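You operate a simulated robot arm through the tools that you are given. There is no shell and no other tool. Be economical: measure what you need, move in short steps, check, and stop when the job is done.

Carry out the task below with a simulated robot arm. There is one attempt and no reset: what you move stays moved.

TASK
Stack the grey weight from the top of the wood-topped bench on top of the blue weight.
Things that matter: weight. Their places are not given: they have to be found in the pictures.

It is judged by the outcome, as a careful person would: the job done as asked, and still so three seconds after it is handed in. It fails if anything else is knocked over, pushed out of place, dropped, spilled or broken.

THE ROBOT
A 6-joint arm with a two-finger parallel gripper, fixed in place. Base frame: the origin is at the foot of the arm, x ahead of it, y to its left, z up; the work surface is at about z = 0. Lengths are in m, angles in degrees, forces in N, time in s.
With the tool pointing down near the work surface it reaches from about 0.18 to 0.46 m from the base axis. Its first joint turns from -70.0 to 70.0 degrees. Payload 1.9 kg.
Tool frame: the origin (TCP) lies between the finger pads and is the grasp point; the fingertips stand 0.023 m ahead of it; z points along the fingers, y is the line along which they close. The gripper opens to 0.094 m. The fingers are 0.038 m wide and 0.01 m thick; the gripper's body (0.054 by 0.096 m) begins 0.039 m behind the TCP.
Orientation is that of the tool frame in the base frame, as a unit quaternion [w, x, y, z]. With the fingers straight down and closing along the base's y, the tool's x points along the base's -x, its y along +y and its z along -z.

THE INTERFACE
- The arm moves only by the tool drive_tool. Its argument "deltas" is a list of rows, each a list of 7 numbers: the shift along the tool's x, y, z in units of 25 mm (1.0 is 25 mm), then the turn, a rotation vector about the tool's x, y, z in units of 6 degrees (1.0 is 6 degrees), then the gripper command, from -1 (fully open) to 1 (shut), values between in proportion. In form: [[dx, dy, dz, rx, ry, rz, claw], ...]. A call has 1 to 12 rows; each row shifts and turns the commanded pose from where the row before left it, along the tool's axes as they then stand. A call with a number of a shift or a turn outside -1 to 1 is refused whole. A row lasts 0.2 s, in which the tool goes at most 0.05 m and 8.6 degrees; a call with a longer step from one row to the next is refused whole, and so is a gripper value outside its range. A pose out of reach is approached as far as the arm can. The call stops where the force on the tool passes 40 N (or 10 N more than at its start, if that is more) or the arm is blocked; 0.2 s more then pass. The fingers move at their own pace (about 0.108 m/s each) and stop on an object; they squeeze with about 21 N. The grip force told is the motor's: it shows also when the fingers shut on nothing. Time passes only in rows, and 0.2 s behind the last, so rows that do not move let the fingers close. It gives the time, the measured TCP pose, the force on the tool (base axes), the opening and the grip force at its end, in the units of the frame above (readings bear some noise), and new pictures: "show" is both (left out), scene, wrist or none.
- Cameras (640 x 400 px; columns grow to the right, rows downward): "scene" is fixed at [0.0661, 0.316, 0.4344]; the picture's right is [-0.70, -0.72, 0.00], its down [-0.35, 0.34, -0.87] and it looks along [0.62, -0.61, -0.49] (base axes); focal length 350 px, centre (320, 200). "wrist" rides on the gripper at [-0.039, 0, -0.044] in the tool frame; the picture's right is [0.00, -1.00, 0.00], its down [0.97, 0.00, -0.24] and it looks along [0.24, 0.00, 0.97] (tool axes); focal length 218 px, centre (320, 200).
- locate(camera, pixels): for up to 12 pixels [column, row] of the newest picture of that camera ("zoom" is the newest enlarged one), the place [x, y, z] in the base frame of the surface seen there, good to about 0.002 m. No time passes.
- enlarge(camera, box): a new picture of the part [left, top, right, bottom] of that camera's present view, enlarged. No time passes.
- hand_in(): hands the job in; it is judged then, once.

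Work in short steps. Measure before you move; look again where a grasp or a placing could have gone wrong, and mend it. You have 60 turns and 120 pictures in all, the two below and enlarged ones among them. Open the gripper and draw the arm clear of the work before you hand the job in, unless the task says otherwise; then end with one line.

The tools are called after "Emit:" as a command line: name --pt "numbers of a row" for each row, then --argument value for the rest, lists and objects as JSON in quotes. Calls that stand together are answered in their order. drive_tool: Moves the arm, as the interface text tells. Its arguments: {"type":"object","properties":{"deltas":{"type":"array","items":{"type":"array","items":{"type":"number"}}},"show":{"type":"string","enum":["both","scene","wrist","none"]}},"required":["deltas"]} The other tools are called the same way: locate (camera, pixels) gives the place of the surface under pixels of a picture; enlarge (camera, box) takes an enlarged picture of a part of a camera's view; hand_in () hands the job in.

At the start:

```text
time_s: 0.0
position: [0.3363, -0.1014, 0.2636]
tcp_rot: [0.001, 0.001, 1.0, -0.001]
contact_force: [0.7, 0.7, 1.0]
gripper_width: 0.0941
grip_force: 0.1
```

scene: 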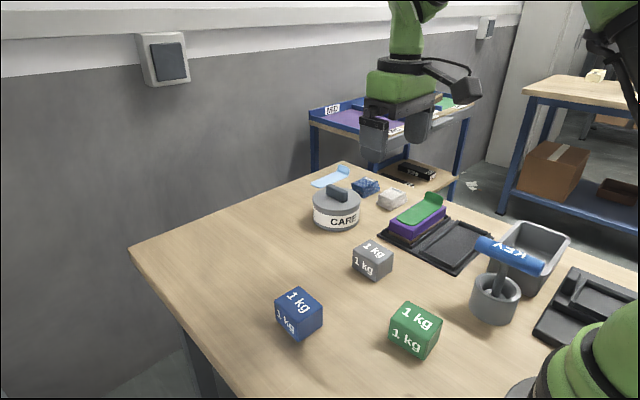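
wrist: 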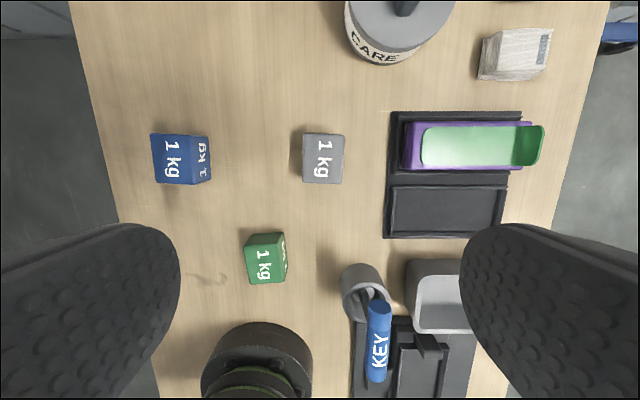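

The grey weight is at about wrist (323,158) and the blue one at (172,160). I'll enlarge both and measure the top corners.

Emit:
locate --camera "wrist" --pixels '[[306, 137], [341, 137], [305, 180], [340, 181], [323, 158], [152, 137], [188, 140], [156, 181], [191, 181], [172, 160], [320, 250]]'

Emit:
enlarge --camera "wrist" --box '[120, 100, 380, 262]'

Emit:
enlarge --camera "scene" --box '[240, 220, 448, 350]'

```text
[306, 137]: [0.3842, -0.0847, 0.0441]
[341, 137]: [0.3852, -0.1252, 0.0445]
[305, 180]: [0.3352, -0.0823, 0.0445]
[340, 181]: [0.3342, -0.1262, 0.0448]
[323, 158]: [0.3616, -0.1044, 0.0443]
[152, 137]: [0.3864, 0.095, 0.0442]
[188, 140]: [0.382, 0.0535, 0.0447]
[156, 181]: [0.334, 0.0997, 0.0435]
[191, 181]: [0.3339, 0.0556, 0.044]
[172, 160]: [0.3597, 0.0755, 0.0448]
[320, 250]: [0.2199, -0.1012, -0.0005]
```

```text
2.46 times, centred on (250, 181) of wrist
```

zoom: 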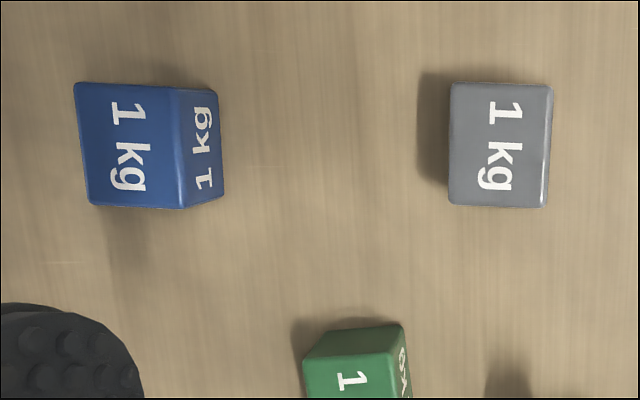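

```text
3.08 times, centred on (344, 285) of scene
```

zoom: 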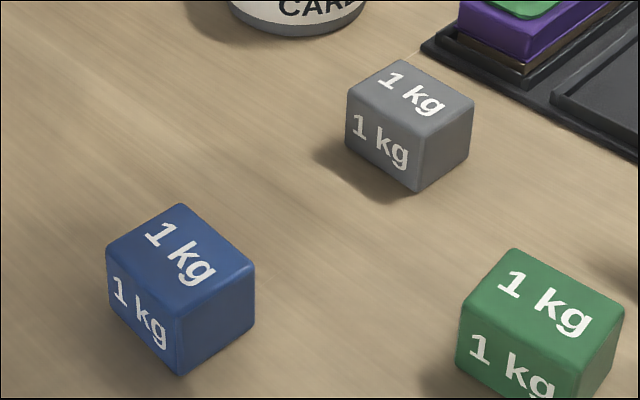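

The grey weight's top is about 0.045 (y) by 0.057 (x) m at z≈0.044, nearly square to the base axes. I'll measure the corners more finely to get the yaw of both.

Emit:
locate --camera "wrist" --pixels '[[151.8, 135], [189.5, 137.5], [157.5, 182.5], [193.5, 183.5], [304, 135.5], [304, 182], [341, 136], [340, 182], [384, 160], [388, 200]]'

Emit:
drive_tool --pt "-0.5 0 1 0 0 0 -1" --pt "-0.5 -0.1 1 0 0 0 -1" --pt "0 0 1 0 0 0 -1" --pt "0 0 1 0 0 0 -1" --pt "0 0 1 0 0 0 -1" --pt "0 0 0 0 0 0 -1"

```text
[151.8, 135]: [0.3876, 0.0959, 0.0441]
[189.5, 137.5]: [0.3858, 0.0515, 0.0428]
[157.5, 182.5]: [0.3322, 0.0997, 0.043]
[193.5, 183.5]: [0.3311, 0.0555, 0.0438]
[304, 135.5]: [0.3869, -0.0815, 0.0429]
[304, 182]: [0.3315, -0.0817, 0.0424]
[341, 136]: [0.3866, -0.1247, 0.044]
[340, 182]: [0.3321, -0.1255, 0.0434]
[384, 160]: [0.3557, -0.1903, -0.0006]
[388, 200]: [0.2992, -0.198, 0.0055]
```

```text
time_s: 1.4
position: [0.3614, -0.1037, 0.1401]
tcp_rot: [0.001, 0.001, 1.0, 0.0]
contact_force: [0.2, -0.4, 0.4]
gripper_width: 0.094
grip_force: 0.1
```

scene: 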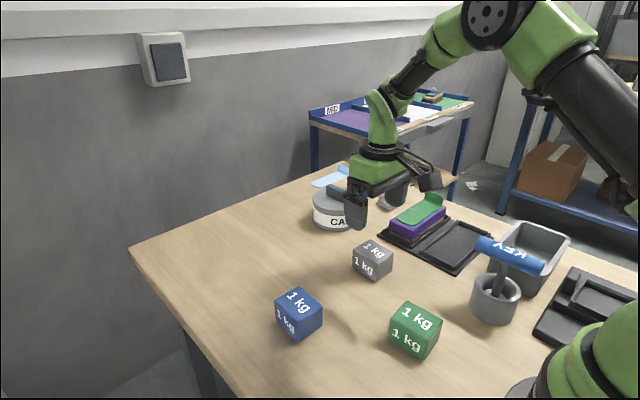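
wrist: 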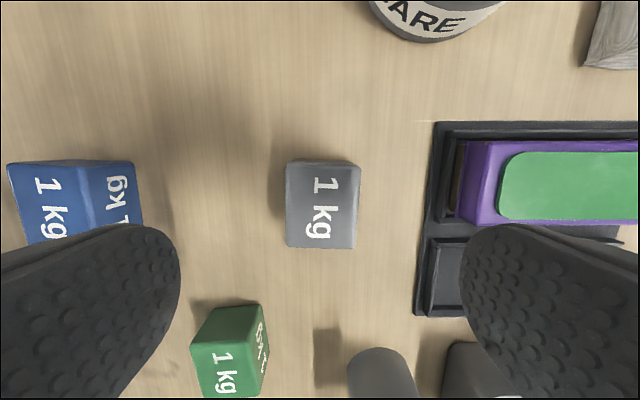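

TCP is over the grey weight (centre ≈ 0.359, -0.103). The blue centre is ≈ (0.359, 0.076), yaw about -3.5°. I'll check clearance to the CARE pot and the purple stack before going down.

Emit:
locate --camera "wrist" --pixels '[[424, 40], [424, 12], [378, 8], [465, 195], [520, 160], [437, 130], [324, 205], [288, 205], [357, 205]]'

Emit:
locate --camera "scene" --pixels '[[345, 172], [325, 200], [335, 225], [415, 215]]'

```text
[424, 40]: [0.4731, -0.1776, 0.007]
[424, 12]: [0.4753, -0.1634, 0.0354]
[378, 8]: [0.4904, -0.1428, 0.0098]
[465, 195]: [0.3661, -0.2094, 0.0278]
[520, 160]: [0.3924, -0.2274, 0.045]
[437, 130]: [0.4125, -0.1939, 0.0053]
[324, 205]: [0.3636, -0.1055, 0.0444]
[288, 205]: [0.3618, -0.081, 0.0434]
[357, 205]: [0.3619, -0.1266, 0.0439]
```

```text
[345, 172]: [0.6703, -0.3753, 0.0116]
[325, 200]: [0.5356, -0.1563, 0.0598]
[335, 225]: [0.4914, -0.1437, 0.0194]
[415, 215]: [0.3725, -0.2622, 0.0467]
```

The path down is clear: the pot starts at x≥0.47 and the stack at y≤-0.19. I'll go down to TCP z≈0.032 and close.

Emit:
drive_tool --pt "0.08 0 0.9 0 0 0 -1" --pt "0 0 0.9 0 0 0 -1" --pt "0 0 0.9 0 0 0 -1" --pt "0 0 0.9 0 0 0 -1" --pt "0 0 0.7 0 0 0 -1" --pt "0 0 0 0 0 0 -1" --pt "0 0 0 0 0 0 1" --pt "0 0 0 0 0 0 1" --pt "0 0 0 0 0 0 1" --pt "0 0 0 0 0 0 1"

```text
time_s: 3.6
position: [0.3597, -0.1041, 0.031]
tcp_rot: [0.001, 0.001, 1.0, -0.001]
contact_force: [1.2, -1.8, -0.1]
gripper_width: 0.0501
grip_force: 21.4
```

scene: 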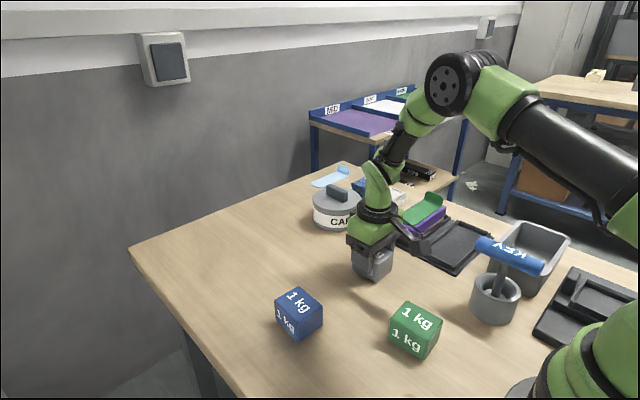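
wrist: 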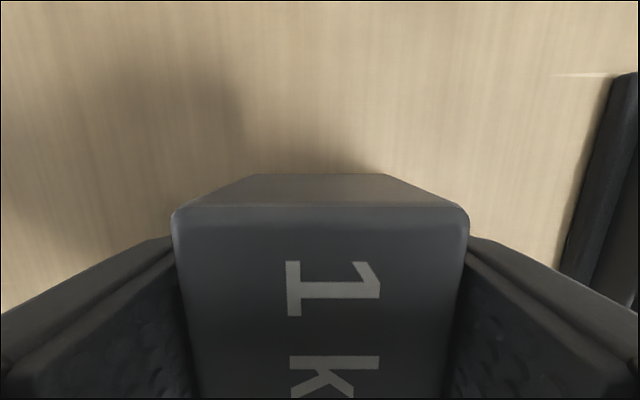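

The fingers hold the weight at 0.050 m opening with 21 N. I'll lift it.

Emit:
drive_tool --pt "0 0 -0.5 0 0 0 1" --pt "0 0 -1 0 0 0 1" --pt "0 0 -1 0 0 0 1" --pt "0 0 -1 0 0 0 1" --pt "0 0 -0.8 0 0 0 1" --pt "0 0 0 0 0 0 1"

```text
time_s: 5.0
position: [0.3601, -0.1028, 0.1388]
tcp_rot: [0.0, 0.001, 1.0, 0.0]
contact_force: [-0.9, 0.3, -10.3]
gripper_width: 0.0499
grip_force: 20.8
```

scene: 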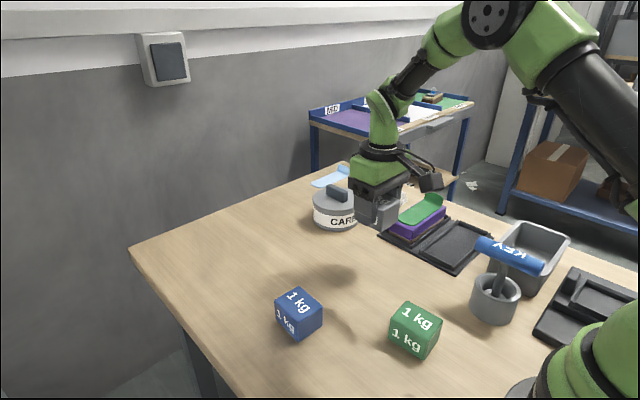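
wrist: 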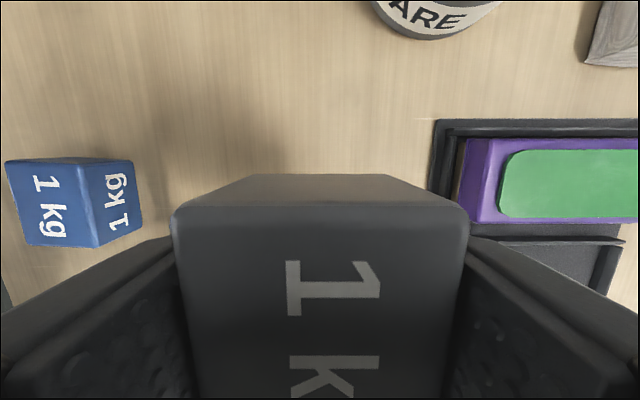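

The weight is lifted, with -10 N on the tool. I'll carry it across to the blue weight at the same height, turn by about 3.5° to match, and check the blue corners in the scene view.

Emit:
drive_tool --pt "0 0.6 0 0 0 0 1" --pt "0 1 0 0 0 0 1" --pt "0 1 0 0 0 0 1" --pt "0 1 0 0 0 0 1" --pt "0 1 0 0 0 0 1" --pt "0 1 0 0 0 0 1" --pt "0 1 0 0 0 0 1" --pt "0 0.56 0 0 0 0 1" --pt "0 0 0 0 0 0.55 1" --pt "0 0 0 0 0 0 1"

Emit:
enlarge --camera "scene" --box '[230, 220, 390, 350]'

```text
time_s: 7.2
position: [0.3592, 0.0756, 0.1394]
tcp_rot: [0.0, 0.03, 1.0, -0.001]
contact_force: [-0.3, 0.1, -10.0]
gripper_width: 0.05
grip_force: 21.2
```

scene: 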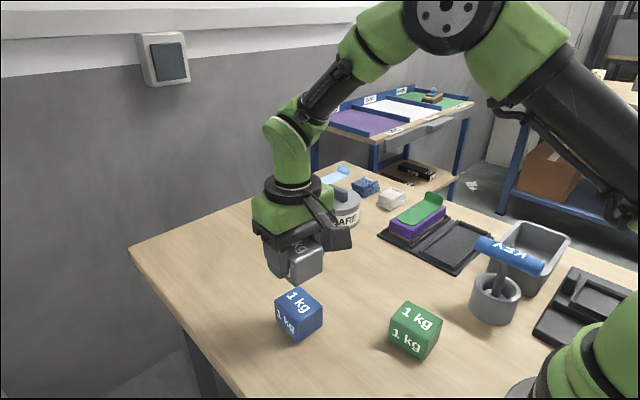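
wrist: 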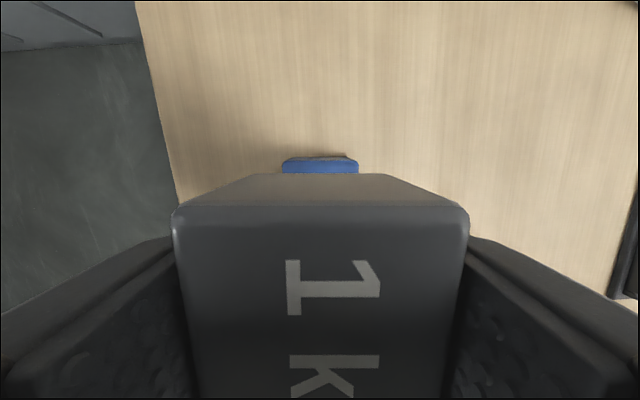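

```text
3.08 times, centred on (310, 285) of scene
```

zoom: 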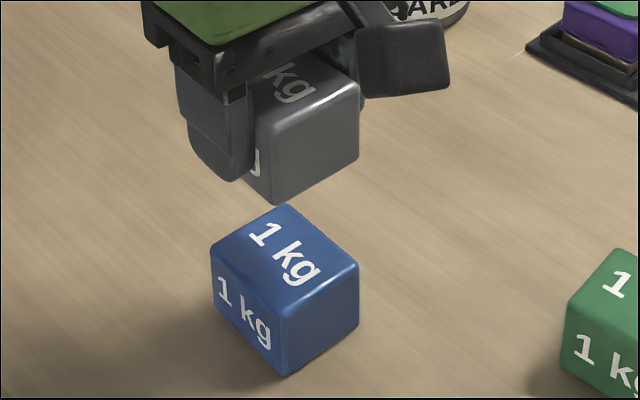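

Blue (wrist cols 282–358) is centred under grey (172–469), and the yaw matches. I'll go down to just above contact, at TCP z≈0.081.

Emit:
drive_tool --pt "0 0 0.8 0 0 0 1" --pt "0 0 0.8 0 0 0 1" --pt "0 0 0.72 0 0 0 1" --pt "0 0 0 0 0 0 1"

Emit:
enlarge --camera "scene" --box '[230, 220, 390, 350]'

```text
time_s: 8.2
position: [0.3603, 0.0747, 0.0817]
tcp_rot: [0.001, 0.029, 1.0, -0.002]
contact_force: [-0.6, -1.0, -9.3]
gripper_width: 0.05
grip_force: 21.0
```

scene: 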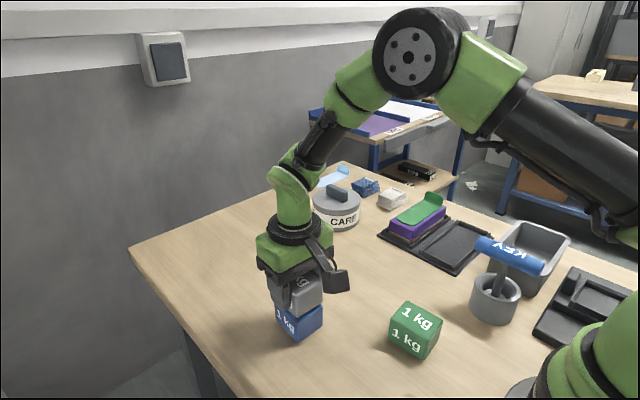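
wrist: 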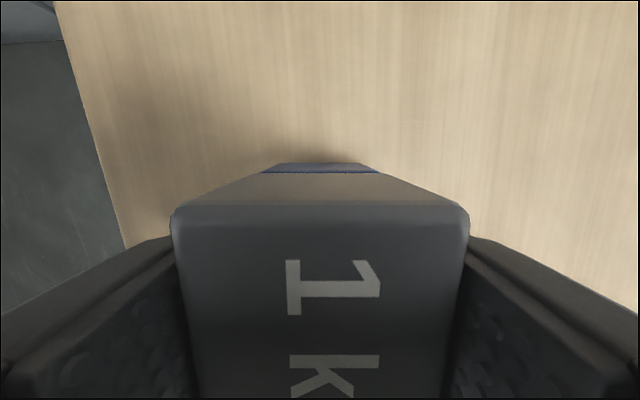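

```text
3.08 times, centred on (310, 285) of scene
```

zoom: 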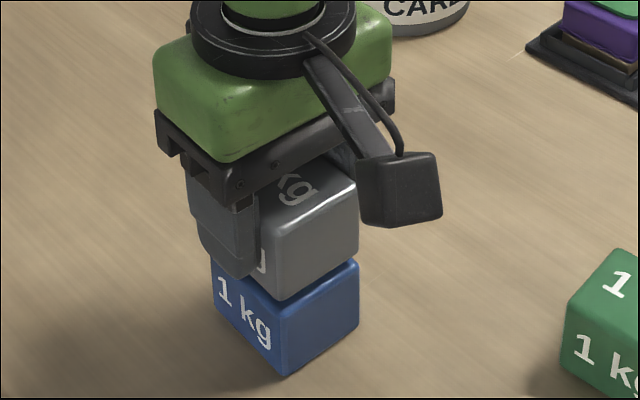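

Aligned, with a small gap left. I'll lower in fine steps until the tool force shows that blue carries the weight.

Emit:
drive_tool --pt "0 0 0.1 0 0 0 1" --pt "0 0 0.08 0 0 0 1" --pt "0 0 0 0 0 0 1" --show "none"

```text
time_s: 9.0
position: [0.36, 0.0748, 0.0765]
tcp_rot: [0.001, 0.03, 1.0, -0.001]
contact_force: [0.3, 0.6, -10.6]
gripper_width: 0.0501
grip_force: 20.6
```

Still the full -10 N, so there is no contact yet. I'll lower a bit more.

Emit:
drive_tool --pt "0 0 0.05 0 0 0 1" --pt "0 0 0 0 0 0 1" --show "wrist"

```text
time_s: 9.6
position: [0.3601, 0.0748, 0.075]
tcp_rot: [0.001, 0.03, 1.0, -0.001]
contact_force: [-0.2, 0.6, -10.3]
gripper_width: 0.05
grip_force: 21.0
```

wrist: 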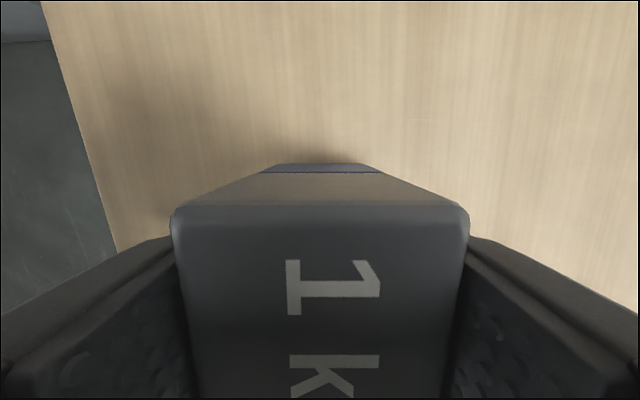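

Emit:
drive_tool --pt "0 0 0.04 0 0 0 1" --pt "0 0 0 0 0 0 1" --show "none"

```text
time_s: 10.2
position: [0.3595, 0.0743, 0.0763]
tcp_rot: [0.001, 0.03, 1.0, 0.001]
contact_force: [-9.7, -1.4, 16.0]
gripper_width: 0.0501
grip_force: 21.4
```

Contact: the force jumped to +16 N. I'll back off slightly to take out the press, then check.

Emit:
drive_tool --pt "0 0 -0.02 0 0 0 1" --pt "0 0 0 0 0 0 1" --show "scene"

```text
time_s: 10.8
position: [0.3594, 0.0748, 0.0755]
tcp_rot: [0.002, 0.03, 1.0, 0.0]
contact_force: [-4.4, -2.1, 14.0]
gripper_width: 0.05
grip_force: 20.8
```

scene: 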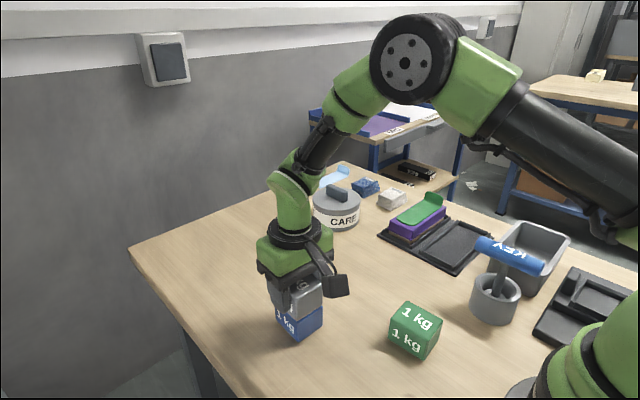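

Still lightly pressed. I'll back off a touch more and open the fingers.

Emit:
drive_tool --pt "0 0 -0.02 0 0 0 1" --pt "0 0 0 0 0 0 0.3" --pt "0 0 0 0 0 0 -0.2" --pt "0 0 0 0 0 0 -0.7" --pt "0 0 0 0 0 0 -0.9" --pt "0 0 0 0 0 0 -0.9"

```text
time_s: 12.2
position: [0.3593, 0.0751, 0.0758]
tcp_rot: [0.001, 0.03, 1.0, -0.001]
contact_force: [-0.2, 0.7, 0.2]
gripper_width: 0.0891
grip_force: 0.1
```

scene: 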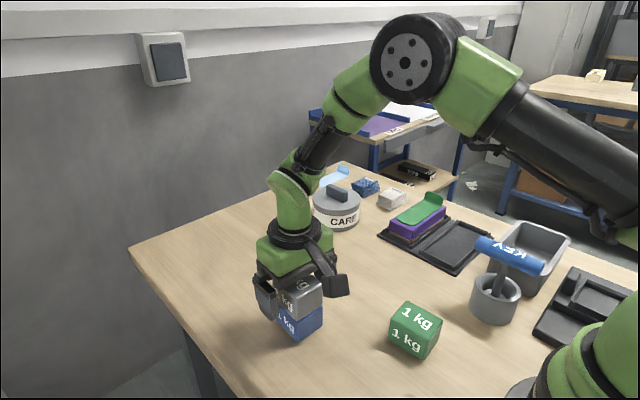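
wrist: 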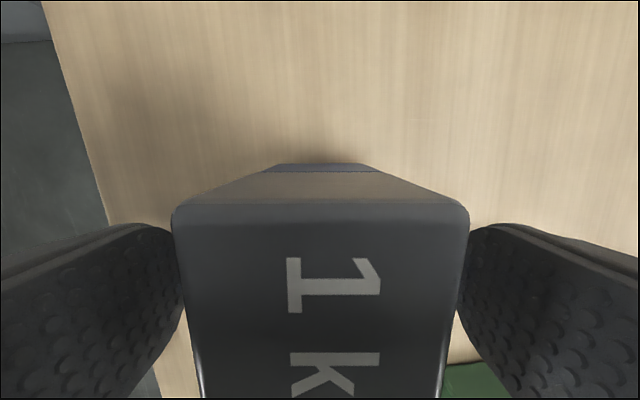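

Released, and the weight is standing free. I'll go straight up, then aside.

Emit:
drive_tool --pt "0 0 -0.5 0 0 0 -0.9" --pt "0 0 -0.8 0 0 0 -0.9" --pt "0 0 -1 0 0 0 -0.9" --pt "0 0 -1 0 0 0 -0.9" --pt "0 0 -1 0 0 0 -0.9" --pt "0 0 -1 0 0 0 -0.9" --pt "0 0 -1 0 0 0 -0.9" --pt "0 -1 0 0 0 0 -0.9" --pt "0 -1 0 0 0 0 -0.9" --pt "0 -1 0 0 0 0 -0.9" --pt "0 -1 0 0 0 0 -0.9" --pt "0 0 0 0 0 0 -0.9"

Emit:
enlarge --camera "scene" --box '[230, 220, 390, 350]'

```text
time_s: 14.8
position: [0.3518, -0.0235, 0.2332]
tcp_rot: [0.0, 0.029, 1.0, 0.0]
contact_force: [1.2, 0.8, -0.2]
gripper_width: 0.0889
grip_force: 0.0
```

scene: 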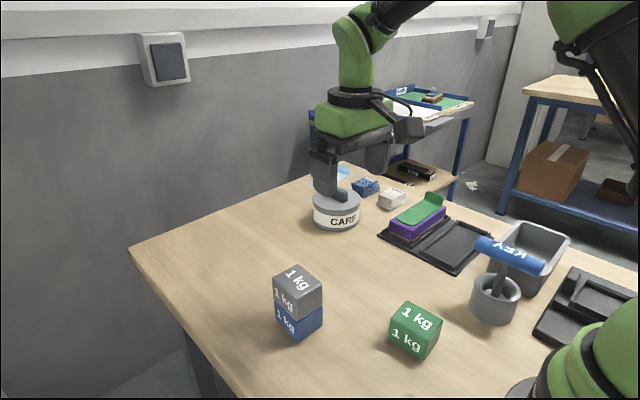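
wrist: 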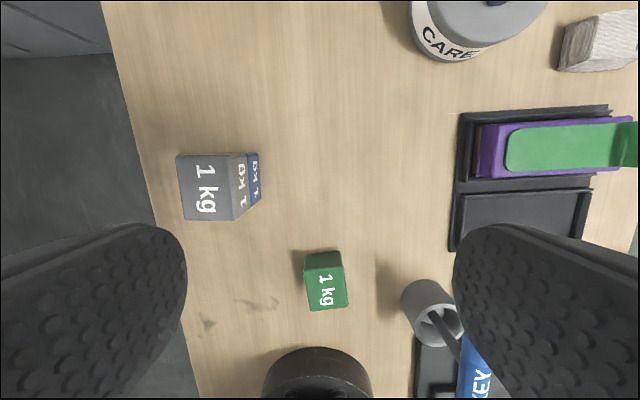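

```text
3.08 times, centred on (310, 285) of scene
```

zoom: 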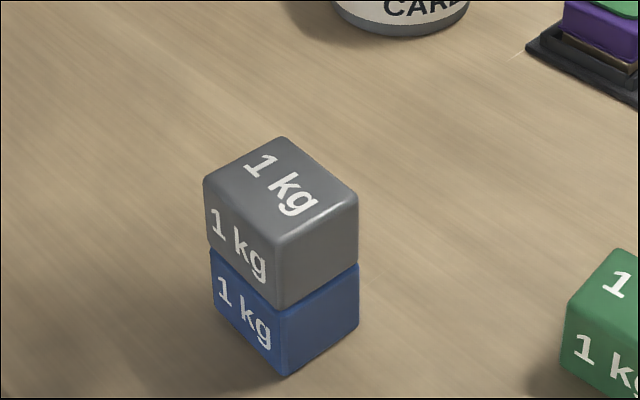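

The grey weight sits squarely on the blue one, nothing else has moved, and the arm is clear.

Emit:
hand_in

```text
The job is handed in.
```

The grey weight is stacked squarely on the blue weight; nothing else was moved, and the gripper is open and clear of the stack.
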